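You operate a simulated robot arm through the tools that you are given. There is no shell and no other tool.

You run a simulated robot arm. Do the job below in one go: nothing can be reset, and whatever is moved stays where it is left.

TASK
Light the moving head and steer its spot into the yellow ring.
Fine: it is lamp three; yellow fader and dim full up; the other faders stay.
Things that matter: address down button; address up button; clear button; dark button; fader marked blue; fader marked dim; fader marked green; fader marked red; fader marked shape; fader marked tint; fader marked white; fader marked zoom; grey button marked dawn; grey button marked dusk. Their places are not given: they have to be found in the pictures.

It is judged by the outcome, as a careful person would: the job done as asked, and still so three seconds after it is handed in. It fails if anything else is knocked over, pushed out of place, dropped, spilled or broken.

THE ROBOT
A 7-joint arm with a two-finger gripper, fixed in place. Base frame: the origin is at the foot of the arm, x ahead of it, y to its left, z up. Lengths are in cm, angles in degrees, forces in N, time in s.
With the tool pointing down near the work surface it reaches from about 30 to 76 cm from the base axis. Its first joint turns from -166.0 to 166.0 degrees. Payload 1.71 kg.
Tool frame: the origin (TCP) lies between the finger pads and is the grasp point; the fingertips stand 2 cm ahead of it; z points along the fingers, y is the line along which they close. Largest opening 9.6 cm; the body of the gripper starts 11.3 cm behind the TCP.
Orientation is told as [roll, pitch, yaw] about the base's x, y, z axes, in that order, counted from this pose: with the fingers straight down and closing along the base's y, the tool's x points along the base's -x, its y along +y and its z along -z.

THE INTERFACE
- The arm moves only by the tool arm_command. Its argument "steps" is a list of rows, each an object (a shift or turn left out is 0, a gripper value left out holds the last) with "offset": the shift along the base's x, y, z in units of 20 mm (1.0 is 20 mm), a list of three; "dr": the turn, a rotation vector about the base's x, y, z in units of 8 degrees (1.0 is 8 degrees), a list of three. In form: [{"offset": [x, y, z], "dr": [ax, ay, az]}, ...]. A call has 1 to 20 rows; each row shifts and turns the commanded pose from where the row before left it. "grip" is the opening in per cent of the stroke, from 0 (shut) to 100 (fully open), set as the call begins (left out, the last holds). A call with a number of a shift or a turn outside -1 to 1 is refused whole. Each row takes 0.2 s and may step no farther than 5 cm and 8.6 degrees from the row before; otherwise, or with a gripper value out of range, the whole call is refused. Where a pose cannot be reached the arm comes as near as it can. A force on the tool above 40 N (or 10 N above the force at the start of the call, whichever is more), or a blocked arm, ends the call early, and 0.2 s more pass. The fingers move at their own pace (about 15.3 cm/s each) and stop on an object; they squeeze with about 33 N. The grip force told is the motor's: it shows also when the fingers shut on nothing. Time passes only in rows, and 0.2 s behind the last, so rows that do not move let the fingers close. It gives the time, the measured TCP pose, the force on the tool (base axes), the opening and the grip force at its end, in the units of the frame above (readings bear some noise), with the torque about the TCP (base axes, N m) and any sound that the robot's microphone picked up, and new pictures: "pictures" is both (left out), scene, wrist or none.
- Cameras (640 x 400 px; columns grow to the right, rows downward): "scene" is fixed at [40.53, 65.03, 156.32]; the picture's right is [-0.96, -0.30, 0.00], its down [-0.18, 0.57, -0.80] and it looks along [0.24, -0.76, -0.60] (base axes); focal length 341 px, centre (320, 200). "wrist" rides on the gripper at [6.6, 1.4, -14.5] in the tool frame; the picture's right is [-0.21, 0.98, 0.00], its down [-0.88, -0.19, -0.45] and it looks along [-0.44, -0.09, 0.90] (tool axes); focal length 275 px, centre (320, 200).
- raise_lower(by): slides the trunk up (or, below 0, down) by that many cm; the arm rides with it, the base frame stays. It gives what a move gives, with no picture.
- pixel_to_xyz(camera, pixels): there is no depth. For up to 12 entries [column, row, z] of the newest picture of that camera ("zoom" is the newest enlarged one), the place [x, y] in the base frame at which the ray of that pixel passes the height z, good to about 0.2 cm, but the place of the scene camera against the robot may be out by one fixed shift of up to 1.8 cm in any direction. It takes no simulated time.
- zoom(camera, box): a new picture of the part [left, top, right, bottom] of that camera's present view, enlarged. It takes no simulated time.
- finish_job(): hands the job in; it is judged then, once.

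Leave the gripper open and the arm clear of the work at the hand-in unless told otherwise.

The tools are called as a command line: name --argument value ..., lists and objects as JSON in quotes. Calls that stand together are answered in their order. arm_command: Moves the arm, as the interface text tells. Its arguments: {"type":"object","properties":{"steps":{"type":"array","items":{"type":"object","properties":{"offset":{"type":"array","items":{"type":"number"}},"dr":{"type":"array","items":{"type":"number"}}}}},"grip":{"type":"number"},"pictures":{"type":"string","enum":["both","scene","wrist","none"]}},"required":["steps"]} The other tools are called the same way: raise_lower (by) slides the trunk up or down; pixel_to_xyz (camera, pixels) gives the place at which the rays of pixels pass given heights; zoom (camera, box) takes an enlarged picture of a part of a camera's view; finish_job () hands the job in.

At the start:

```text
time: 0.0
tcp_pos: [40.31, -32.72, 118.89]
orientation: [0.0, 0.1, 0.0]
wrist_force: [-0.1, 0.1, 0.2]
moment: [-0.02, 0.0, -0.02]
opening: 9.6
finger_force: 0.0
trunk travel left (down, up): [-32.5, 6.1]
```

scene: 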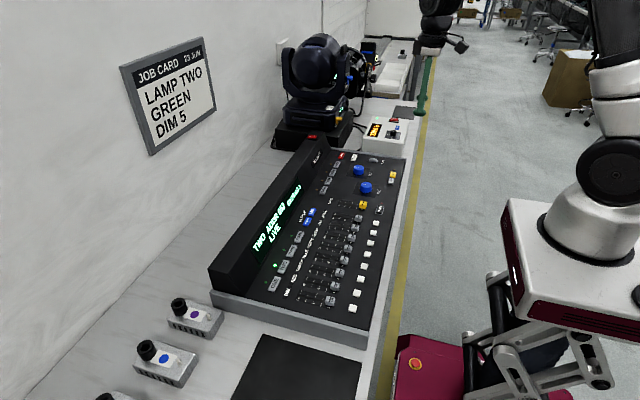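
wrist: 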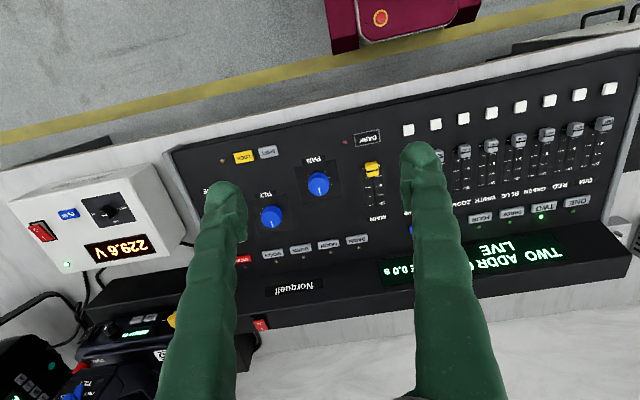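

I see a lighting console in the scene picture around (320,230), a moving head at (320,75), a power box at (385,130), and a job card on the wall that reads "LAMP TWO / GREEN / DIM 5", which differs from the task (lamp three, yellow fader, dim full). I'll enlarge the pictures before touching anything.

zoom --camera "scene" --box '[200, 130, 420, 350]'

zoom --camera "wrist" --box '[160, 60, 640, 330]'

zoom --camera "scene" --box '[250, 10, 470, 170]'

zoom --camera "scene" --box '[80, 20, 240, 170]'

zoom --camera "scene" --box '[60, 270, 300, 400]'

```text
1.82 times, centred on (310, 240) of scene
```

zoom: 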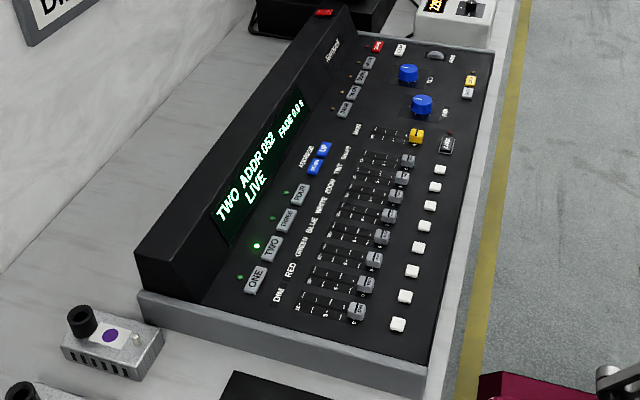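

```text
1.33 times, centred on (400, 195) of wrist
```

zoom: 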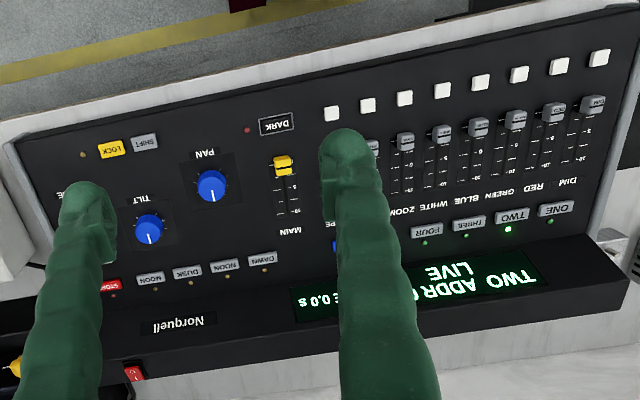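

```text
2.50 times, centred on (360, 90) of scene
```

zoom: 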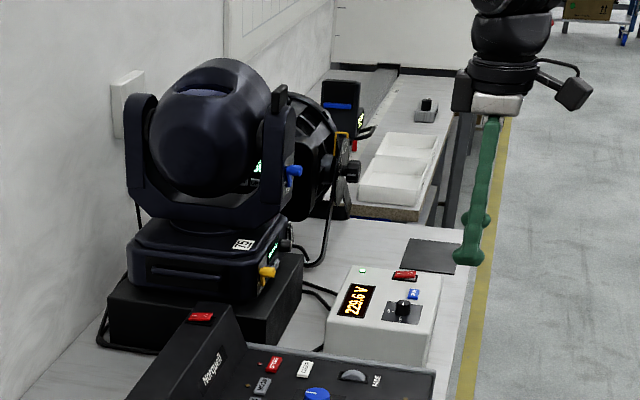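

```text
2.67 times, centred on (160, 95) of scene
```

zoom: 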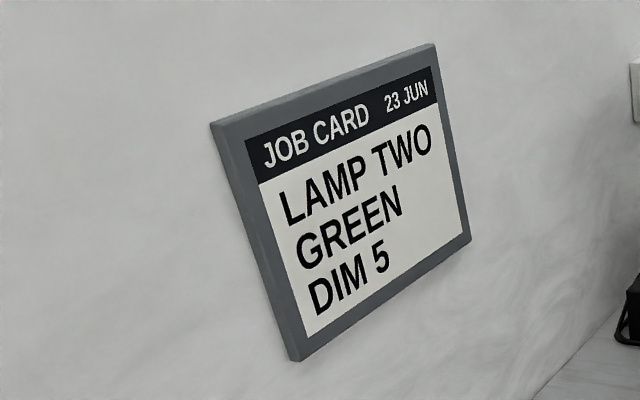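

```text
2.67 times, centred on (180, 335) of scene
```

zoom: 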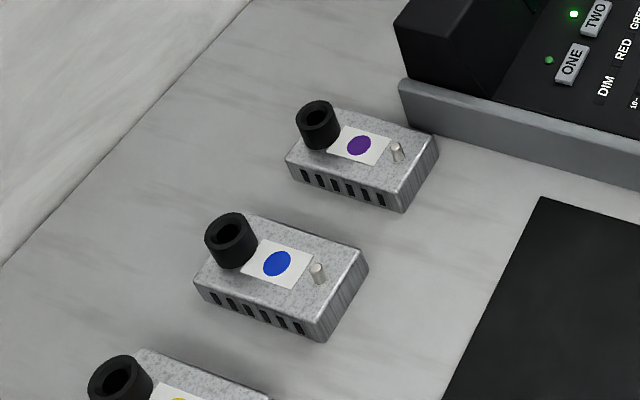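

The console shows "TWO ADDR 052 LIVE FADE 0.0 s". I want the finer labels: the moving head's own display and tag at about (340,105), the power box, the console's far end, and the rest of the room.

zoom --camera "scene" --box '[325, 60, 375, 130]'

zoom --camera "scene" --box '[360, 110, 415, 150]'

zoom --camera "scene" --box '[310, 145, 415, 215]'

zoom --camera "scene" --box '[260, 190, 400, 310]'

zoom --camera "scene" --box '[340, 0, 440, 120]'

zoom --camera "scene" --box '[60, 360, 200, 400]'

zoom --camera "wrist" --box '[0, 150, 270, 400]'

```text
5.71 times, centred on (350, 95) of scene
```

zoom: 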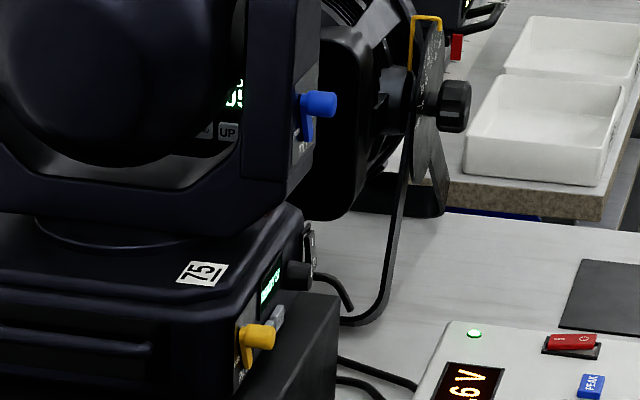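

```text
10.00 times, centred on (388, 130) of scene
```

zoom: 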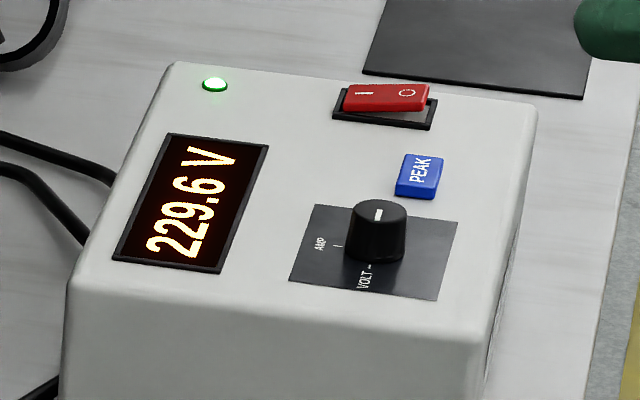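

```text
5.71 times, centred on (362, 180) of scene
```

zoom: 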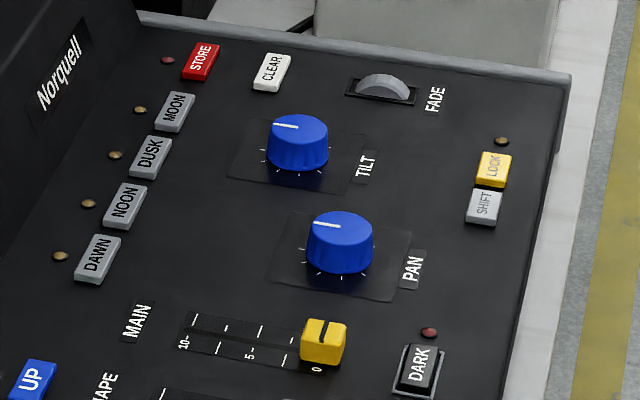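

```text
3.33 times, centred on (330, 250) of scene
```

zoom: 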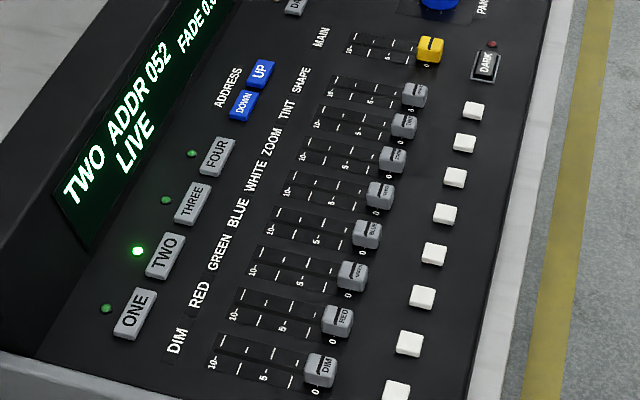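

```text
3.33 times, centred on (390, 60) of scene
```

zoom: 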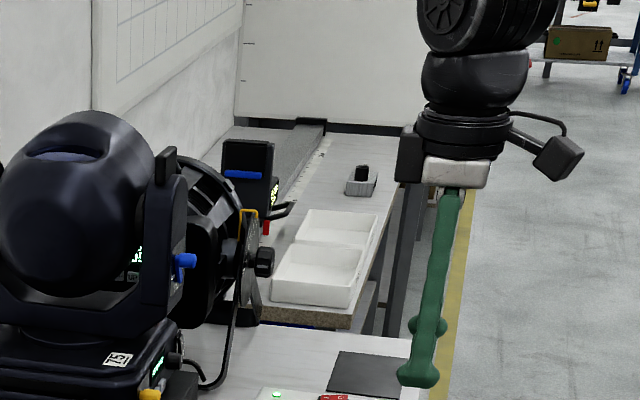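

```text
4.57 times, centred on (130, 380) of scene
```

zoom: 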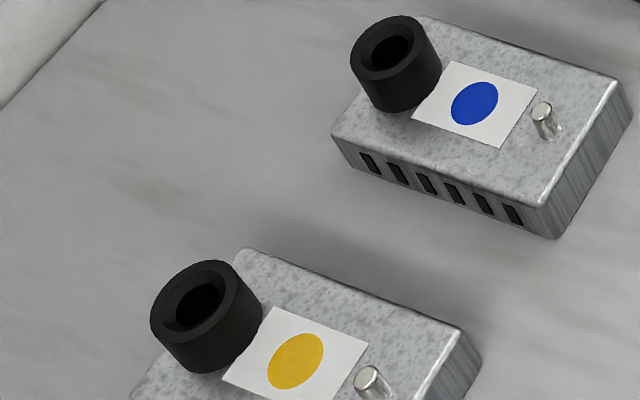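

```text
1.60 times, centred on (135, 275) of wrist
```

zoom: 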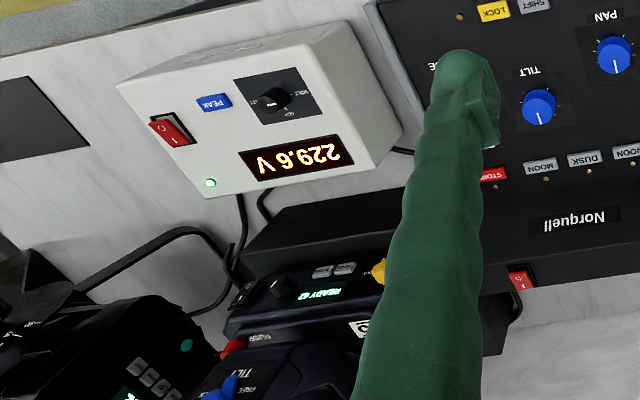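

The head's base has a small green display at about wrist (135,272) and a tag. I'll enlarge those.

zoom --camera "wrist" --box '[90, 240, 190, 310]'

zoom --camera "wrist" --box '[0, 300, 200, 400]'

zoom --camera "scene" --box '[330, 95, 360, 125]'

zoom --camera "scene" --box '[200, 0, 460, 60]'

zoom --camera "scene" --box '[440, 0, 640, 120]'

```text
5.71 times, centred on (140, 275) of wrist
```

zoom: 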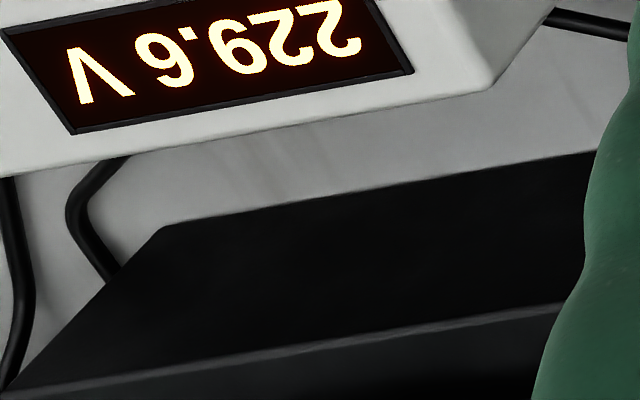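

```text
3.20 times, centred on (100, 350) of wrist
```

zoom: 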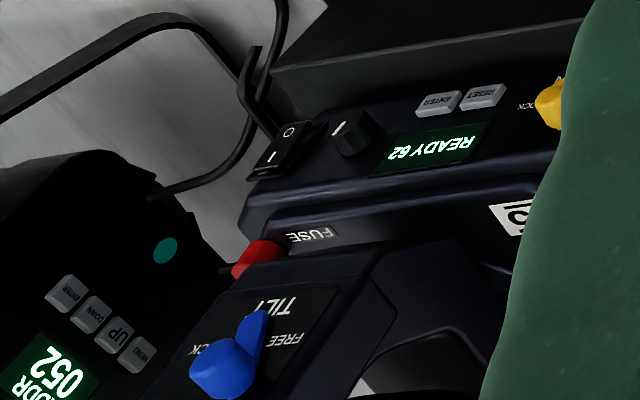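

```text
13.33 times, centred on (345, 110) of scene
```

zoom: 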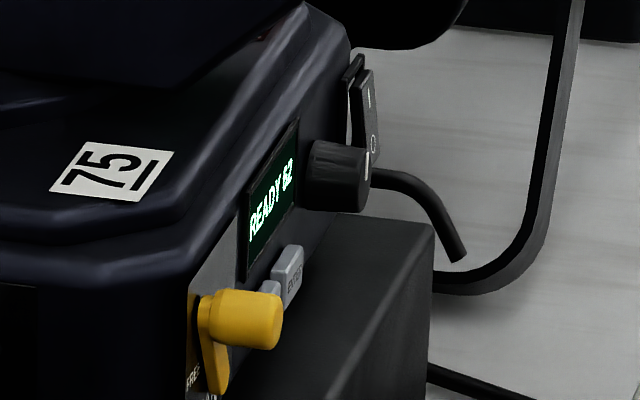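

```text
2.46 times, centred on (330, 30) of scene
```

zoom: 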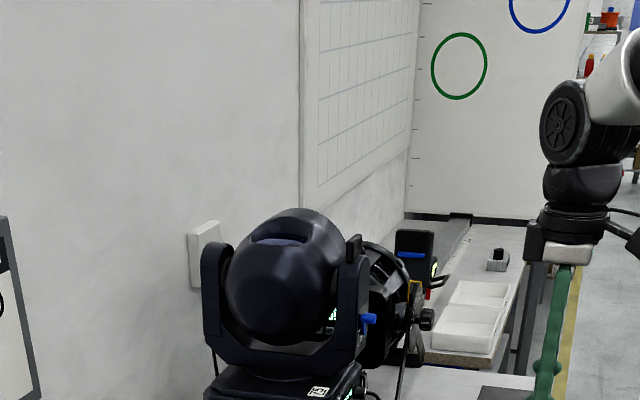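

```text
3.20 times, centred on (540, 60) of scene
```

zoom: 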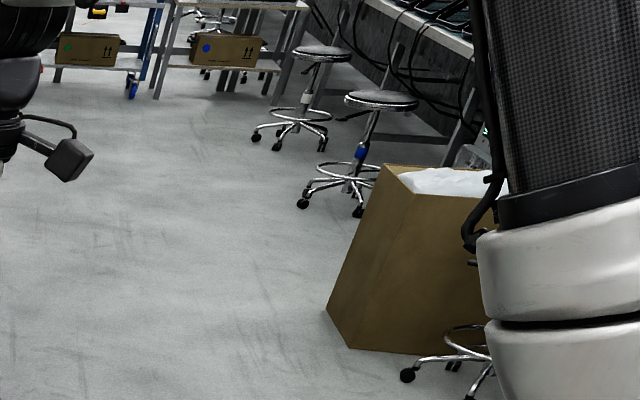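

The far wall (toward -y) carries coloured rings (green at scene (386,27), blue above it), and the head's display reads "READY 62" or "READY 82" next to a tag "75". I'll find the console's height by intersecting rays from both cameras for the same points: yellow fader knob (wrist (372,168), scene (362,205)), the button TWO, and the corner white buttons.

pixel_to_xyz --camera "wrist" --pixels '[[372, 168, 75], [372, 168, 80], [372, 168, 85], [372, 168, 90], [609, 89, 75], [609, 89, 80], [609, 89, 85], [609, 89, 90], [368, 137, 75], [368, 137, 80], [368, 137, 85], [368, 137, 90]]'

pixel_to_xyz --camera "scene" --pixels '[[362, 205, 75], [362, 205, 80], [362, 205, 85], [362, 205, 90], [352, 309, 75], [352, 309, 80], [352, 309, 85], [352, 309, 90], [380, 210, 75], [380, 210, 80], [380, 210, 85], [380, 210, 90]]'

```text
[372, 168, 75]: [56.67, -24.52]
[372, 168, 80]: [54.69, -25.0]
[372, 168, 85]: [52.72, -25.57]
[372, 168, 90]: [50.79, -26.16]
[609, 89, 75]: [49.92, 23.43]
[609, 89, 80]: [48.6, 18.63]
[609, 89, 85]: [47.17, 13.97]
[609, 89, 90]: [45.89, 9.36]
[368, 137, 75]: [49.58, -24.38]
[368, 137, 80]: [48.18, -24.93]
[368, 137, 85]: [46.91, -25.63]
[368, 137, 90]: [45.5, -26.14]
```

```text
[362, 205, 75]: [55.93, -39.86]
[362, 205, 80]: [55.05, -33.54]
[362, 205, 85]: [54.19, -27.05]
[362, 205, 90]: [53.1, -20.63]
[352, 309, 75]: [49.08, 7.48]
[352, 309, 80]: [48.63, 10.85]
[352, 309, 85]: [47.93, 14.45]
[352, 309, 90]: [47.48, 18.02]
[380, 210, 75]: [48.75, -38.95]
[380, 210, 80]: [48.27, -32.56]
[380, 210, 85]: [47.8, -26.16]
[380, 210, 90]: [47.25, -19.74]
```

The two views agree on a panel height of about z = 85. Now I'll look for the yellow ring: turn the tool 88° about x so that the wrist camera looks toward -y at the far wall, staying at the same high place.

arm_command --steps '[{"dr": [-1, 0, 0]}, {"dr": [-1, 0, 0]}, {"dr": [-1, 0, 0]}, {"dr": [-1, 0, 0]}, {"dr": [-1, 0, 0]}, {"dr": [-1, 0, 0]}, {"dr": [-1, 0, 0]}, {"dr": [-1, 0, 0]}, {"dr": [-1, 0, 0]}, {"dr": [-1, 0, 0]}, {"dr": [-1, 0, 0]}]' --pictures "both"

```text
time: 2.4
tcp_pos: [38.66, -32.58, 119.39]
orientation: [-88.1, -0.1, 0.9]
wrist_force: [0.6, 0.3, -1.0]
moment: [0.0, 0.01, 0.02]
opening: 9.59
finger_force: 0.1
trunk travel left (down, up): [-32.5, 6.1]
```

scene: 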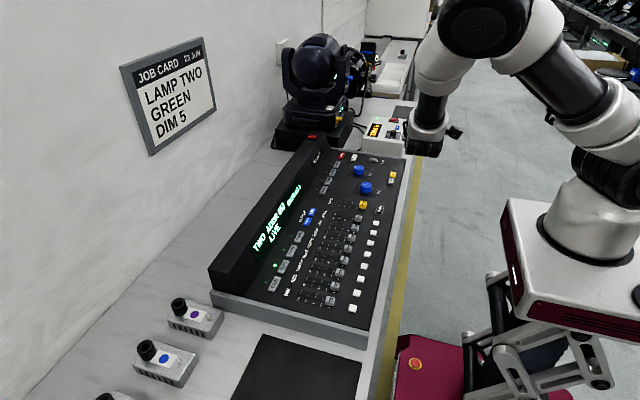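
wrist: 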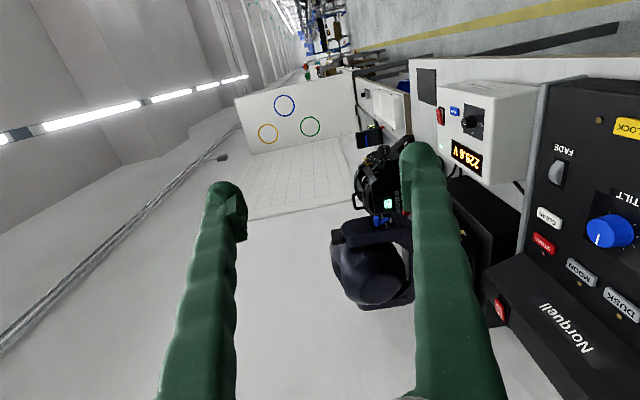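

The far wall shows three rings: yellow at wrist (267,133), blue (284,105), green (310,126). The picture's left is up in the world and its down is +x. I'll enlarge the rings, the moving head and its labels.

zoom --camera "wrist" --box '[220, 70, 380, 230]'

zoom --camera "wrist" --box '[320, 110, 420, 310]'

zoom --camera "wrist" --box '[400, 50, 640, 380]'

zoom --camera "scene" --box '[260, 0, 440, 120]'

```text
2.50 times, centred on (300, 150) of wrist
```

zoom: 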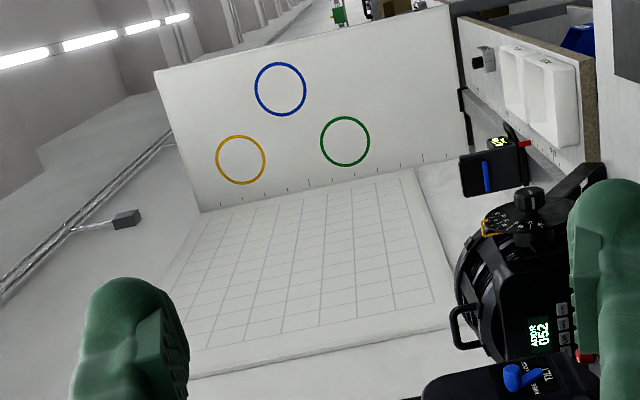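

```text
2.00 times, centred on (370, 210) of wrist
```

zoom: 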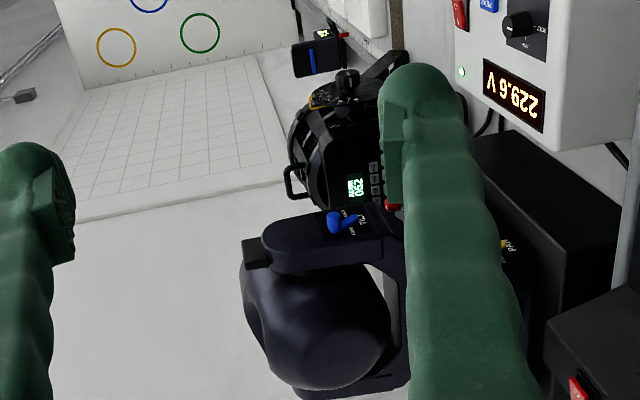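

```text
1.21 times, centred on (520, 215) of wrist
```

zoom: 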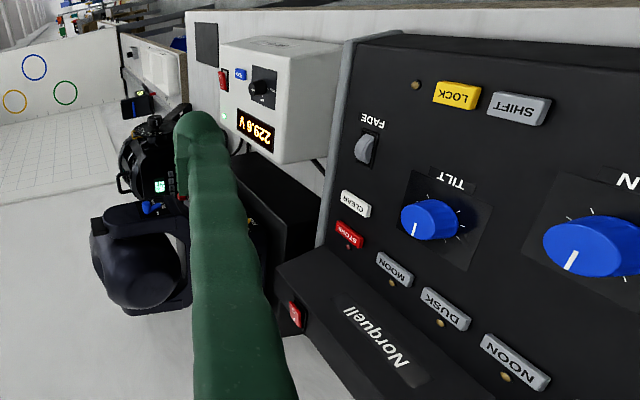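

```text
3.33 times, centred on (350, 60) of scene
```

zoom: 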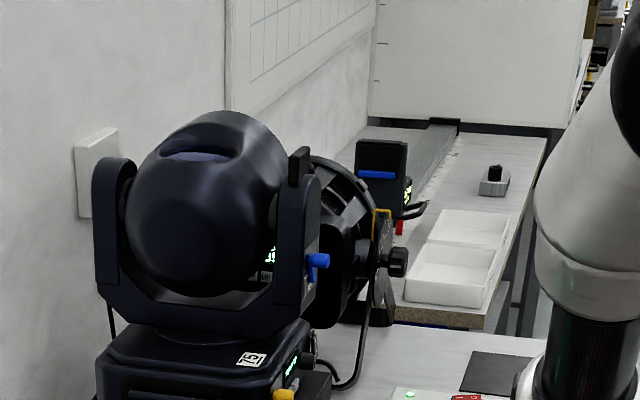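

The fresnel lamp behind shows "ADDR 052" (so that is lamp two's lamp). Now I want a certain reading of the moving head's display, so I compute roughly where it is: scene (346,113) at several heights.

pixel_to_xyz --camera "scene" --pixels '[[346, 113, 80], [346, 113, 85], [346, 113, 90], [346, 113, 95], [356, 78, 95], [356, 78, 100], [356, 78, 105], [356, 78, 110], [385, 130, 85], [385, 130, 90], [385, 130, 95]]'

pixel_to_xyz --camera "wrist" --pixels '[[381, 219, 95], [381, 219, 100], [381, 219, 105], [381, 219, 110]]'

```text
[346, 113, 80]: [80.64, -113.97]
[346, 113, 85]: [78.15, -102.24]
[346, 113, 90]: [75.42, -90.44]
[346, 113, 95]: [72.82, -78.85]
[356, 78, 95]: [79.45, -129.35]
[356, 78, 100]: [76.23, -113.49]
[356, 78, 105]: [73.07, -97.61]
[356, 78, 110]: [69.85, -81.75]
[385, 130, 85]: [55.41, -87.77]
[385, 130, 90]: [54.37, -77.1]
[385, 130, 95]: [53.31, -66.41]
```

```text
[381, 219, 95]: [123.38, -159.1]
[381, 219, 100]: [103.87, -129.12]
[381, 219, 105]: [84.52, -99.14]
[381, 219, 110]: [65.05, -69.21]
```

The display is around (74,-85,92). I'll move the camera lower and closer (15 cm toward -y, 20 cm down, at x≈38, clear of the bench edge) with the same sideways orientation to read it.

arm_command --steps '[{"offset": [0, -0.75, -1]}, {"offset": [0, -0.75, -1]}, {"offset": [0, -0.75, -1]}, {"offset": [0, -0.75, -1]}, {"offset": [0, -0.75, -1]}, {"offset": [0, -0.75, -1]}, {"offset": [0, -0.75, -1]}, {"offset": [0, -0.75, -1]}, {"offset": [0, -0.75, -0.5]}, {"offset": [0, -0.75, -0.5]}]'

```text
time: 4.6
tcp_pos: [38.79, -47.75, 101.24]
orientation: [-87.9, 0.0, 0.9]
wrist_force: [0.2, 0.1, 0.1]
moment: [-0.02, 0.02, 0.01]
opening: 9.62
finger_force: 0.2
trunk travel left (down, up): [-32.5, 6.1]
```

scene: 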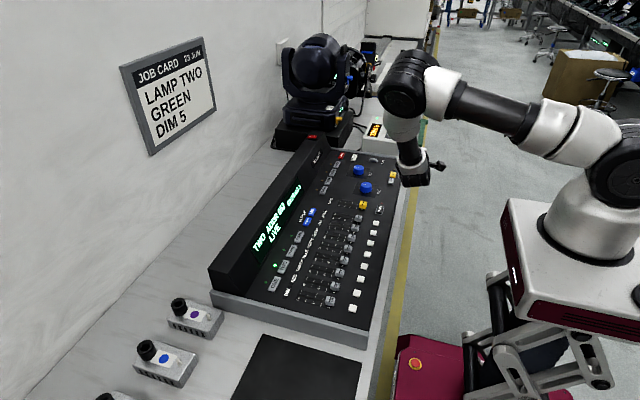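
wrist: 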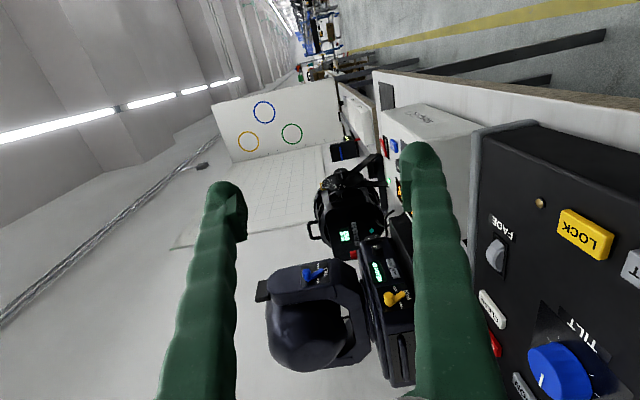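

Now the head's display is visible at wrist (377,272), with the yellow pan lever at (397,297) and the blue tilt lever at (315,273). I'll enlarge these.

zoom --camera "wrist" --box '[355, 245, 415, 315]'

zoom --camera "wrist" --box '[285, 210, 365, 300]'

zoom --camera "wrist" --box '[310, 120, 420, 260]'

zoom --camera "wrist" --box '[200, 80, 360, 180]'

```text
5.71 times, centred on (385, 280) of wrist
```

zoom: 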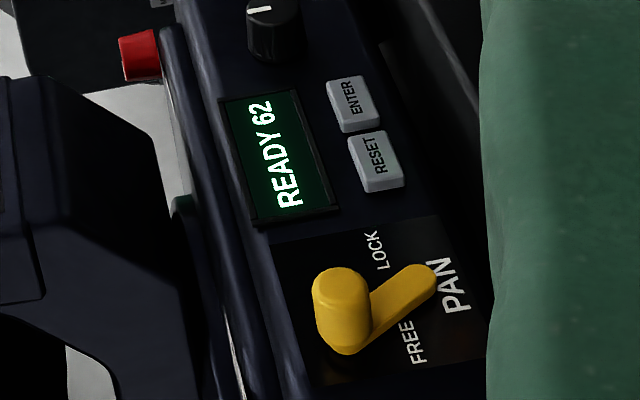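

```text
4.44 times, centred on (325, 255) of wrist
```

zoom: 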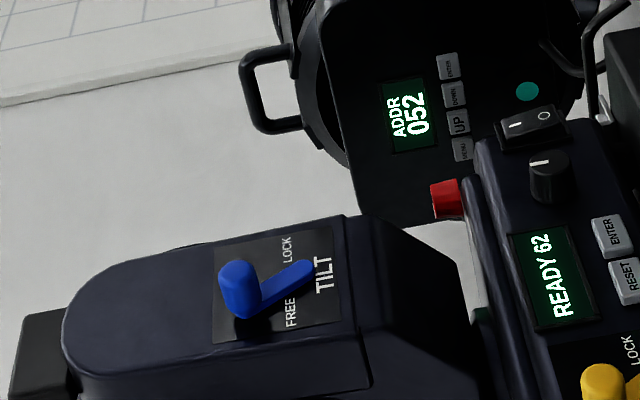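

```text
2.86 times, centred on (365, 190) of wrist
```

zoom: 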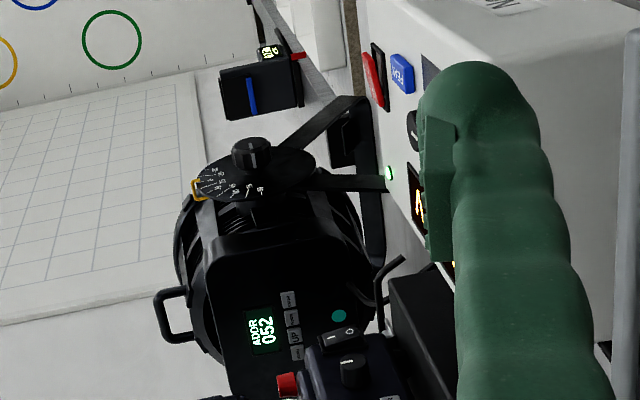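

```text
4.00 times, centred on (280, 130) of wrist
```

zoom: 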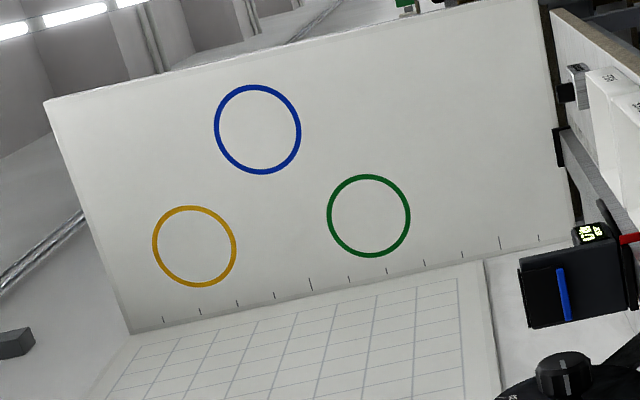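

The head's display clearly reads "READY 62"; the fresnel reads "ADDR 052". I'll return to the tool-down pose over the console: first rise and move toward +y, then turn back by 88°.

arm_command --steps '[{"offset": [0, 1, 1]}, {"offset": [0, 1, 1]}, {"offset": [0, 1, 1]}, {"offset": [0, 1, 1]}, {"offset": [0, 1, 1]}, {"offset": [0, 1, 1]}, {"offset": [0, 1, 0], "dr": [1, 0, 0]}, {"offset": [0, 1, 0], "dr": [1, 0, 0]}, {"offset": [0, 1, 0], "dr": [1, 0, 0]}, {"offset": [0, 1, 0], "dr": [1, 0, 0]}, {"offset": [0, 1, 0], "dr": [1, 0, 0]}, {"offset": [0, 1, 0], "dr": [1, 0, 0]}, {"offset": [0, 1, 0], "dr": [1, 0, 0]}, {"offset": [0, 1, 0], "dr": [1, 0, 0]}, {"dr": [1, 0, 0]}, {"dr": [1, 0, 0]}, {"dr": [1, 0, 0]}]'

```text
time: 8.2
tcp_pos: [38.57, -19.87, 113.27]
orientation: [0.1, -0.8, -0.2]
wrist_force: [0.2, -0.6, -1.6]
moment: [0.03, 0.0, 0.02]
opening: 9.61
finger_force: 0.2
trunk travel left (down, up): [-32.5, 6.1]
```

scene: 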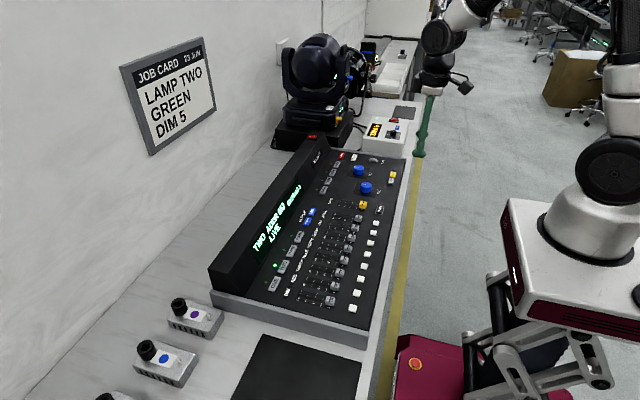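
wrist: 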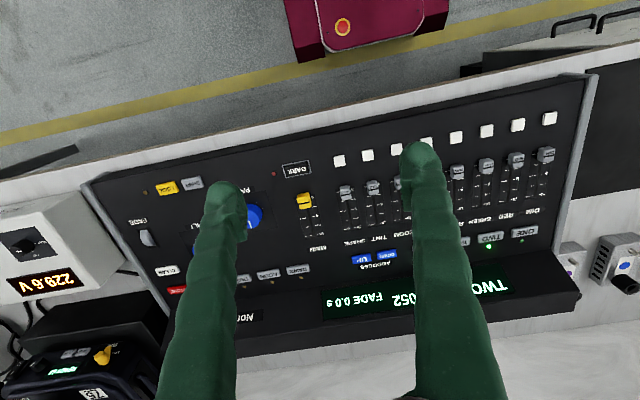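

Tool is down again. I'll now measure the panel height by querying the same points in this new wrist picture: DIM's white button (549,118), DIM cap (546,154), yellow cap (305,201), DARK (297,169).

pixel_to_xyz --camera "wrist" --pixels '[[549, 118, 80], [549, 118, 85], [549, 118, 90], [305, 201, 80], [305, 201, 85], [305, 201, 90], [297, 169, 80], [297, 169, 85], [297, 169, 90]]'

zoom --camera "wrist" --box '[300, 80, 620, 330]'

zoom --camera "wrist" --box '[80, 140, 420, 350]'

```text
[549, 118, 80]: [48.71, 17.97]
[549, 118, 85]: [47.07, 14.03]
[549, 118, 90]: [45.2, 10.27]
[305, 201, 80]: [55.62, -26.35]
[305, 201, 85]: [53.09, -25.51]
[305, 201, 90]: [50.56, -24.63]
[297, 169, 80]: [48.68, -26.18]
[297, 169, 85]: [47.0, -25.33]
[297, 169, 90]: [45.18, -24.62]
```

```text
1.60 times, centred on (460, 205) of wrist
```

zoom: 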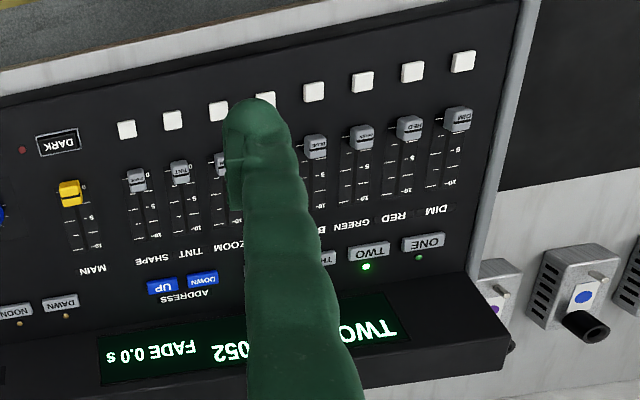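

```text
1.88 times, centred on (250, 245) of wrist
```

zoom: 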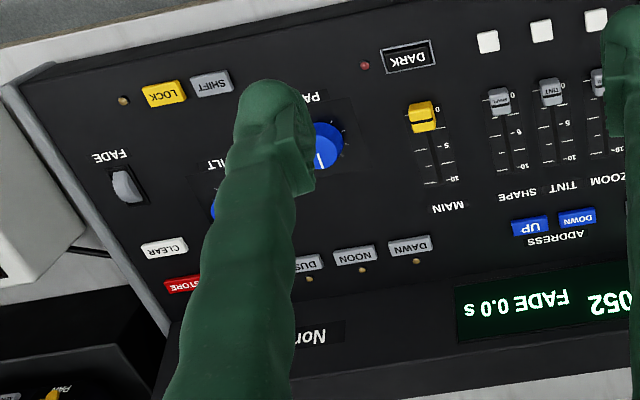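

The console top (white buttons) lies at z≈85, panel about 84. Now I query the lamp buttons ONE (523,232), TWO (491,238), THREE's visible edge (463,242), the ADDRESS buttons (361,258) / (388,255), and the fader caps in this picture.

pixel_to_xyz --camera "wrist" --pixels '[[523, 232, 85], [491, 238, 85], [464, 242, 85], [388, 255, 85], [361, 259, 85], [546, 155, 86], [516, 161, 86], [487, 166, 86], [457, 172, 86], [375, 187, 86], [346, 192, 86], [305, 201, 86]]'

pixel_to_xyz --camera "wrist" --pixels '[[549, 118, 85], [517, 125, 85], [487, 131, 85], [456, 138, 85], [426, 142, 85], [367, 155, 85], [339, 160, 85], [167, 188, 85], [191, 183, 85], [254, 216, 86], [298, 270, 85], [268, 274, 85]]'

```text
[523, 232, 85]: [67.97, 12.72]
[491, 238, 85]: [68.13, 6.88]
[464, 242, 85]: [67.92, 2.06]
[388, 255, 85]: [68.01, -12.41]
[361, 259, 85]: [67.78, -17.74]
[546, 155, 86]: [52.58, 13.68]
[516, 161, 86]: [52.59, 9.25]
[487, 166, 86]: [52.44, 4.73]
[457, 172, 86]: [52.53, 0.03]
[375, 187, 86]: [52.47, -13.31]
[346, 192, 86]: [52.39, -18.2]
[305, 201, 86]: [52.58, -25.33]
```

```text
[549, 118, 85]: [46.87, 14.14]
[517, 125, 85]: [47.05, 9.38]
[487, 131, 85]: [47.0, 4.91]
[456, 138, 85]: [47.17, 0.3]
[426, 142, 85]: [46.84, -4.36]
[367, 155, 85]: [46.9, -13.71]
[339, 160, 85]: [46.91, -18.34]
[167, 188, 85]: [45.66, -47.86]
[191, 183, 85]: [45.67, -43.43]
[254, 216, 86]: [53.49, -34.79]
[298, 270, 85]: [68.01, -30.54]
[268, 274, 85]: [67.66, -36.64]
```

Layout found: fader caps at x≈52.5 with y = 14.0, 9.3, 4.7, 0.1, -4.5, -9.1, -13.5, -18.2 (DIM … SHAPE), MAIN at y≈-25.4; lamp buttons at x≈68 with ONE y≈12.7, TWO y≈6.9, so THREE y≈1.0. I'll shut the gripper and move high to above THREE for a check.

arm_command --grip 0 --steps '[{"offset": [0.95, 0.7, 0]}, {"offset": [0.95, 0.7, 0]}, {"offset": [0.95, 0.7, 0]}, {"offset": [0.95, 0.7, 0]}, {"offset": [0.95, 0.7, 0]}, {"offset": [0.95, 0.7, 0]}, {"offset": [0.95, 0.7, 0]}, {"offset": [0.95, 0.7, 0]}, {"offset": [0.95, 0.7, 0]}, {"offset": [0.95, 0.7, 0]}, {"offset": [0.95, 0.7, -0.5]}, {"offset": [0.95, 0.7, -0.5]}, {"offset": [0.95, 0.7, -0.5]}, {"offset": [0.95, 0.7, -0.5]}, {"offset": [0.95, 0.7, -0.5]}]'

```text
time: 11.4
tcp_pos: [67.19, 1.41, 108.28]
orientation: [0.0, -0.7, -0.1]
wrist_force: [0.7, -0.6, -0.1]
moment: [-0.02, 0.05, 0.01]
opening: 0.01
finger_force: 29.3
trunk travel left (down, up): [-32.5, 6.1]
```

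scene: 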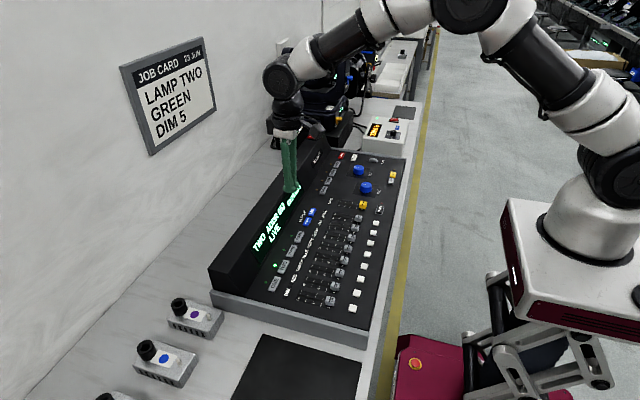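
wrist: 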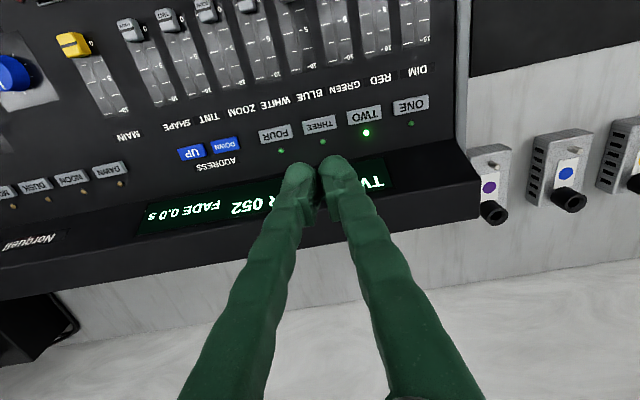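

The fingers are shut with tips near wrist (318,170); THREE is at (320,124), TWO (364,114), FOUR (275,133), UP (191,153), DOWN (226,145). I query their places.

pixel_to_xyz --camera "wrist" --pixels '[[320, 124, 85], [364, 114, 85], [275, 133, 85], [411, 105, 85], [191, 153, 85], [226, 145, 85], [320, 124, 84], [109, 170, 85], [318, 165, 106]]'

zoom --camera "wrist" --box '[120, 80, 480, 260]'

```text
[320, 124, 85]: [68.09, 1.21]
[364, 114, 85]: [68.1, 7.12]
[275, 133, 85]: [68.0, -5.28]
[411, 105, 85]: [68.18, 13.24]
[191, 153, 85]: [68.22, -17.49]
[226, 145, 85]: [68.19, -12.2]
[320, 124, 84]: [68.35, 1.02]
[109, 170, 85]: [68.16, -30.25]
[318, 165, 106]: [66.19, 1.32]
```

```text
1.78 times, centred on (300, 170) of wrist
```

zoom: 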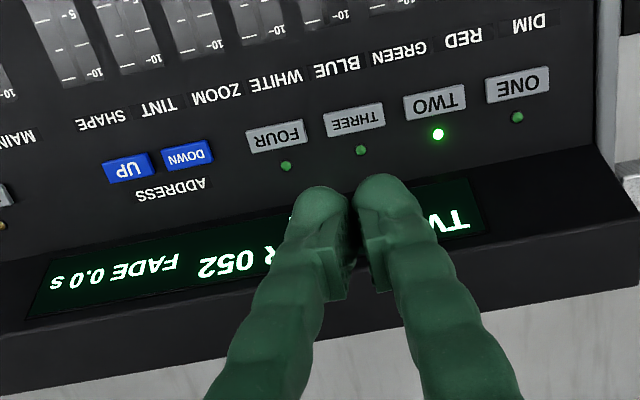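

THREE is at (68.1, 1.2). I'll shift 0.4 cm in +x, -0.2 in y and descend to put the tips about 1.5 cm above the button, then look.

arm_command --steps '[{"offset": [0.3, -0.1, -1]}, {"offset": [0, 0, -1]}, {"offset": [0, 0, -1]}, {"offset": [0, 0, -1]}, {"offset": [0, 0, -1]}, {"offset": [0, 0, -1]}, {"offset": [0, 0, -1]}, {"offset": [0, 0, -1]}, {"offset": [0, 0, -1]}, {"offset": [0, 0, -0.5]}, {"offset": [0, 0, 0]}]'

```text
time: 13.8
tcp_pos: [67.69, 1.16, 89.44]
orientation: [-0.1, -0.7, 0.0]
wrist_force: [0.6, 0.8, 0.6]
moment: [-0.03, 0.0, -0.01]
opening: 0.0
finger_force: 29.6
trunk travel left (down, up): [-32.5, 6.1]
```

scene: 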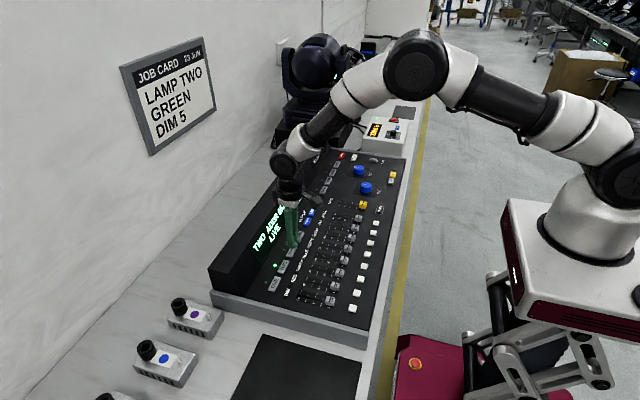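
wrist: 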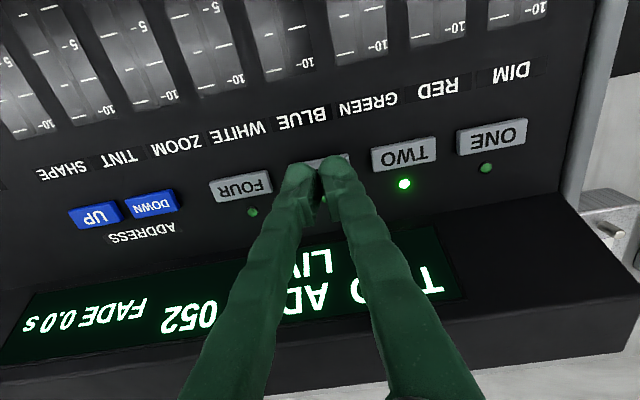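

Tips sit over THREE, no contact (force ~1 N). I'll descend 1.6 cm in small steps, then read the force.

arm_command --steps '[{"offset": [0.1, 0, -0.2]}, {"offset": [0, 0, -0.2]}, {"offset": [0, 0, -0.2]}, {"offset": [0, 0, -0.1]}, {"offset": [0, 0, -0.1]}]' --pictures "wrist"

```text
time: 15.0
tcp_pos: [67.89, 1.24, 87.76]
orientation: [0.1, -0.8, 0.0]
wrist_force: [0.4, -1.0, 0.4]
moment: [0.01, 0.01, -0.02]
opening: 0.0
finger_force: 28.9
trunk travel left (down, up): [-32.5, 6.1]
```

wrist: 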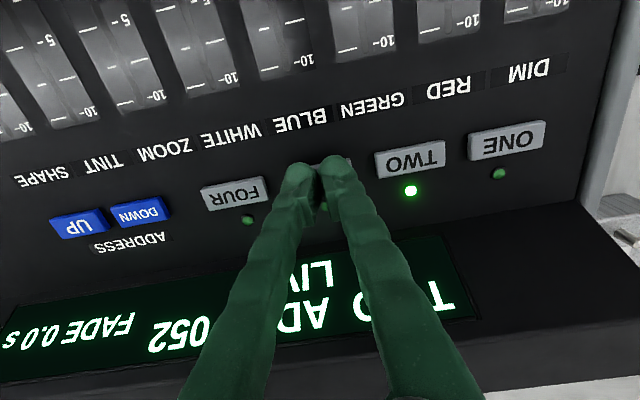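

Still no contact (tips at z≈85.8). I'll go down in 1 mm rows until the button gives; the force reading will tell.

arm_command --steps '[{"offset": [0, 0, -0.1]}, {"offset": [0, 0, -0.1]}, {"offset": [0, 0, -0.1]}, {"offset": [0, 0, -0.05]}, {"offset": [0, 0, -0.05]}]' --pictures "wrist"

```text
time: 16.2
tcp_pos: [67.79, 1.01, 86.97]
orientation: [0.0, -0.8, 0.0]
wrist_force: [0.1, 0.2, 0.8]
moment: [-0.02, 0.01, 0.01]
opening: 0.0
finger_force: 29.4
trunk travel left (down, up): [-32.5, 6.1]
```

wrist: 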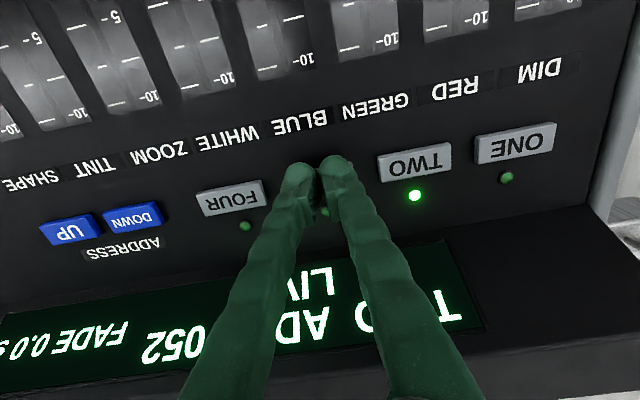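

Still ~0 N at tip z≈85.0. Continue downward by up to 0.6 cm in 1 mm rows.

arm_command --steps '[{"offset": [0, 0, -0.05]}, {"offset": [0, 0, -0.05]}, {"offset": [0, 0, -0.05]}, {"offset": [0, 0, -0.05]}, {"offset": [0, 0, 0]}]' --pictures "wrist"

```text
time: 17.4
tcp_pos: [67.83, 1.09, 86.53]
orientation: [0.1, -0.8, -0.1]
wrist_force: [0.0, 0.9, 1.7]
moment: [0.0, -0.03, -0.05]
opening: 0.61
finger_force: 29.5
trunk travel left (down, up): [-32.5, 6.1]
```

wrist: 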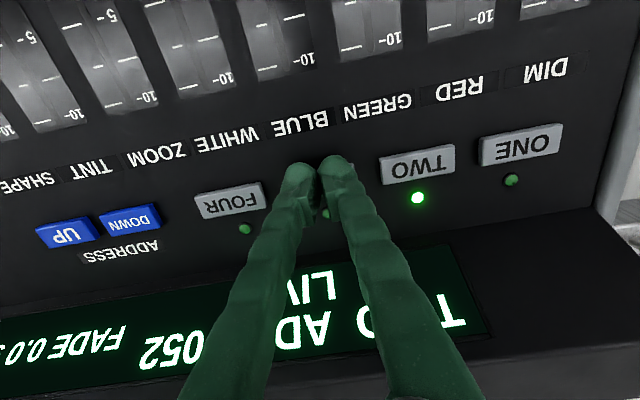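

There's a first slight touch (1.7 N, opening reads 0.6). Continue with 0.4 cm in 1 mm rows.

arm_command --steps '[{"offset": [0, 0, -0.05]}, {"offset": [0, 0, -0.05]}, {"offset": [0, 0, -0.05]}, {"offset": [0, 0, -0.05]}, {"offset": [0, 0, 0]}]' --pictures "wrist"

```text
time: 18.6
tcp_pos: [67.85, 1.09, 86.23]
orientation: [0.0, -0.9, -0.1]
wrist_force: [-0.3, -0.6, 7.2]
moment: [0.02, 0.06, 0.04]
opening: 0.6
finger_force: 29.4
trunk travel left (down, up): [-32.5, 6.1]
heard: click
```

wrist: 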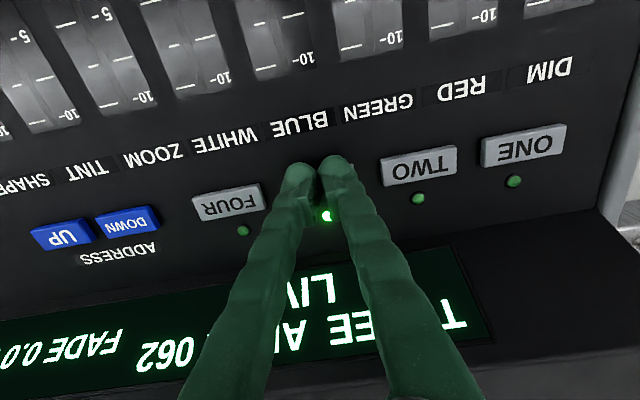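

A click: THREE's lamp lit and the display changed to "THREE AD… 062". I'll lift off 6 cm and read the display fully.

arm_command --steps '[{"offset": [0, 0, 0.5]}, {"offset": [0, 0, 1]}, {"offset": [0, 0, 1]}, {"offset": [-1, 0, 1]}, {"offset": [-1, 0, 1]}, {"offset": [-1, 0, 0]}, {"offset": [-1, 0, 0]}]'

zoom --camera "scene" --box '[230, 180, 330, 280]'

zoom --camera "scene" --box '[250, 0, 430, 130]'

```text
time: 20.2
tcp_pos: [59.8, 0.85, 95.38]
orientation: [0.1, -1.0, -0.1]
wrist_force: [-0.2, 0.4, -0.5]
moment: [0.04, -0.01, -0.03]
opening: 0.02
finger_force: 29.6
trunk travel left (down, up): [-32.5, 6.1]
```

scene: 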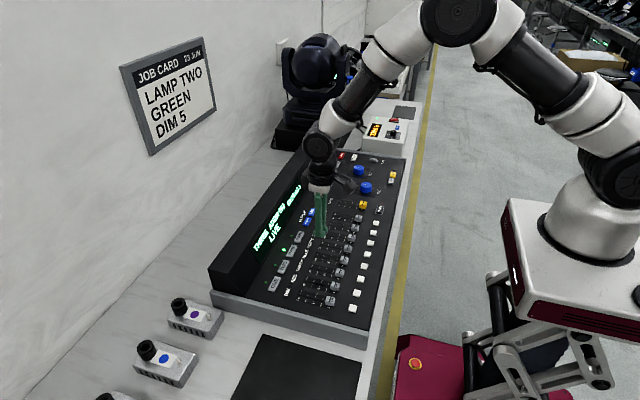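
wrist: 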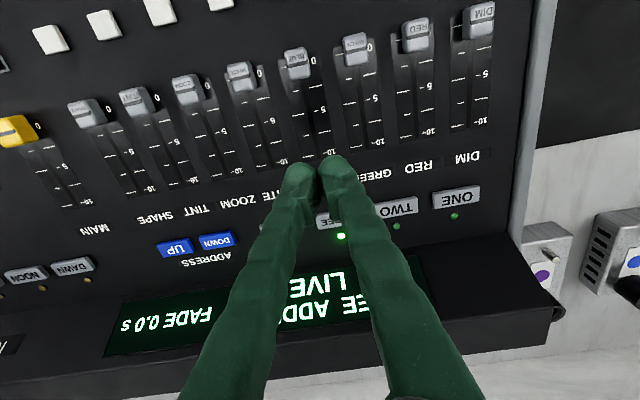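

```text
4.00 times, centred on (280, 230) of scene
```

zoom: 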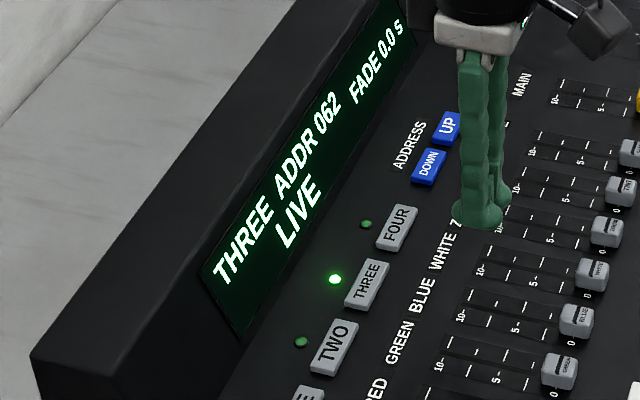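

```text
3.08 times, centred on (340, 65) of scene
```

zoom: 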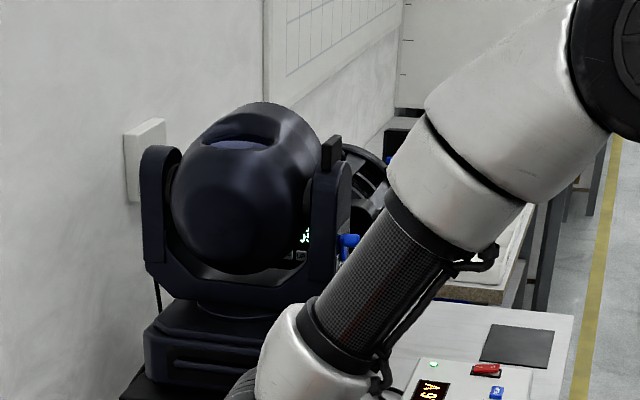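

Console reads "THREE ADDR 062 LIVE", matching the head's "READY 62", so the address needs no change. Next is DIM. I query the cap (481,18), its "0" and "10" marks (478,122), and the same for MAIN's "10" mark at (68,205), in this picture.

pixel_to_xyz --camera "wrist" --pixels '[[481, 18, 86], [479, 36, 84], [467, 122, 84], [451, 128, 84], [486, 122, 84], [66, 206, 84], [85, 204, 84], [15, 131, 86], [35, 128, 84]]'

zoom --camera "wrist" --box '[380, 0, 540, 160]'

zoom --camera "wrist" --box '[0, 90, 160, 250]'

```text
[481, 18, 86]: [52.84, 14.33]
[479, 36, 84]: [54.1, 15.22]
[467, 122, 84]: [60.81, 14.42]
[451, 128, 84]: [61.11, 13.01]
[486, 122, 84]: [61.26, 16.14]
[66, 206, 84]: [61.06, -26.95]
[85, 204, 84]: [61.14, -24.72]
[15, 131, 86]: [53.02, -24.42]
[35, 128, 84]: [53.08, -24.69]
```

```text
2.50 times, centred on (460, 80) of wrist
```

zoom: 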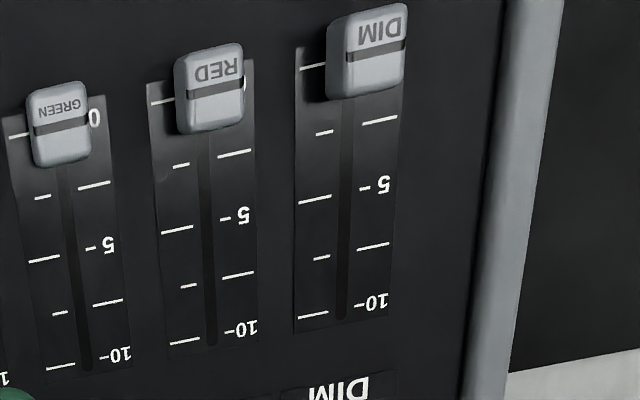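

```text
2.50 times, centred on (80, 170) of wrist
```

zoom: 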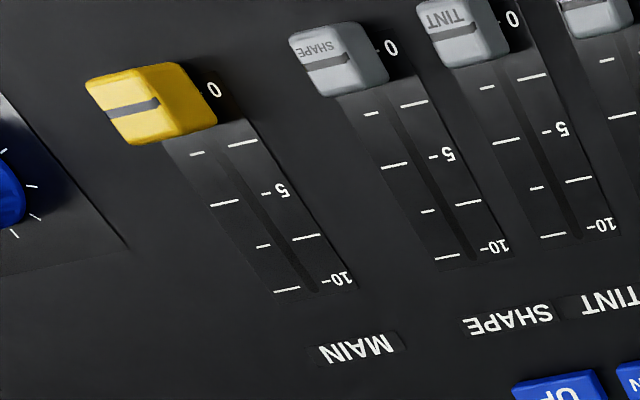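

Fader scale runs from x≈52.8 (0) to x≈61 (10), DIM's slot at y≈14.1. I'll move over the gap between DIM's white button (x≈47) and its cap (x≈52.5), to x≈49.7, y≈14.0, still high.

arm_command --steps '[{"offset": [-0.85, 1, 0]}, {"offset": [-0.85, 1, 0]}, {"offset": [-0.85, 1, 0]}, {"offset": [-0.85, 1, 0]}, {"offset": [-0.85, 1, 0]}, {"offset": [-0.85, 1, 0]}, {"offset": [0, 0.55, 0]}, {"offset": [0, 0, 0]}]'

```text
time: 22.0
tcp_pos: [49.5, 14.18, 95.24]
orientation: [0.0, -0.8, -0.1]
wrist_force: [0.0, -0.6, 0.8]
moment: [-0.03, -0.02, -0.01]
opening: 0.0
finger_force: 29.9
trunk travel left (down, up): [-32.5, 6.1]
```

scene: 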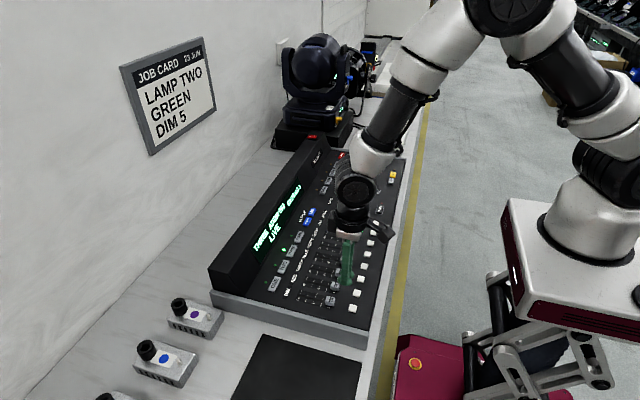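
wrist: 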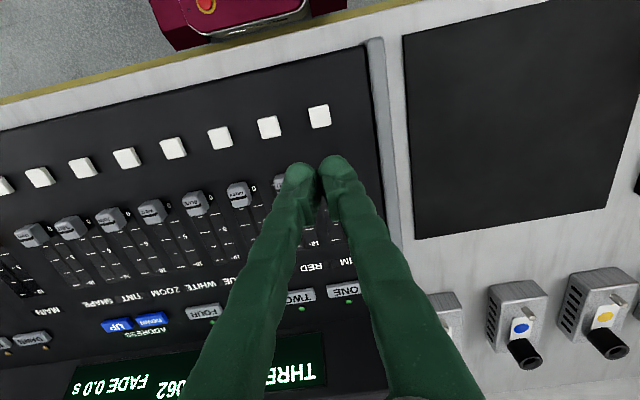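

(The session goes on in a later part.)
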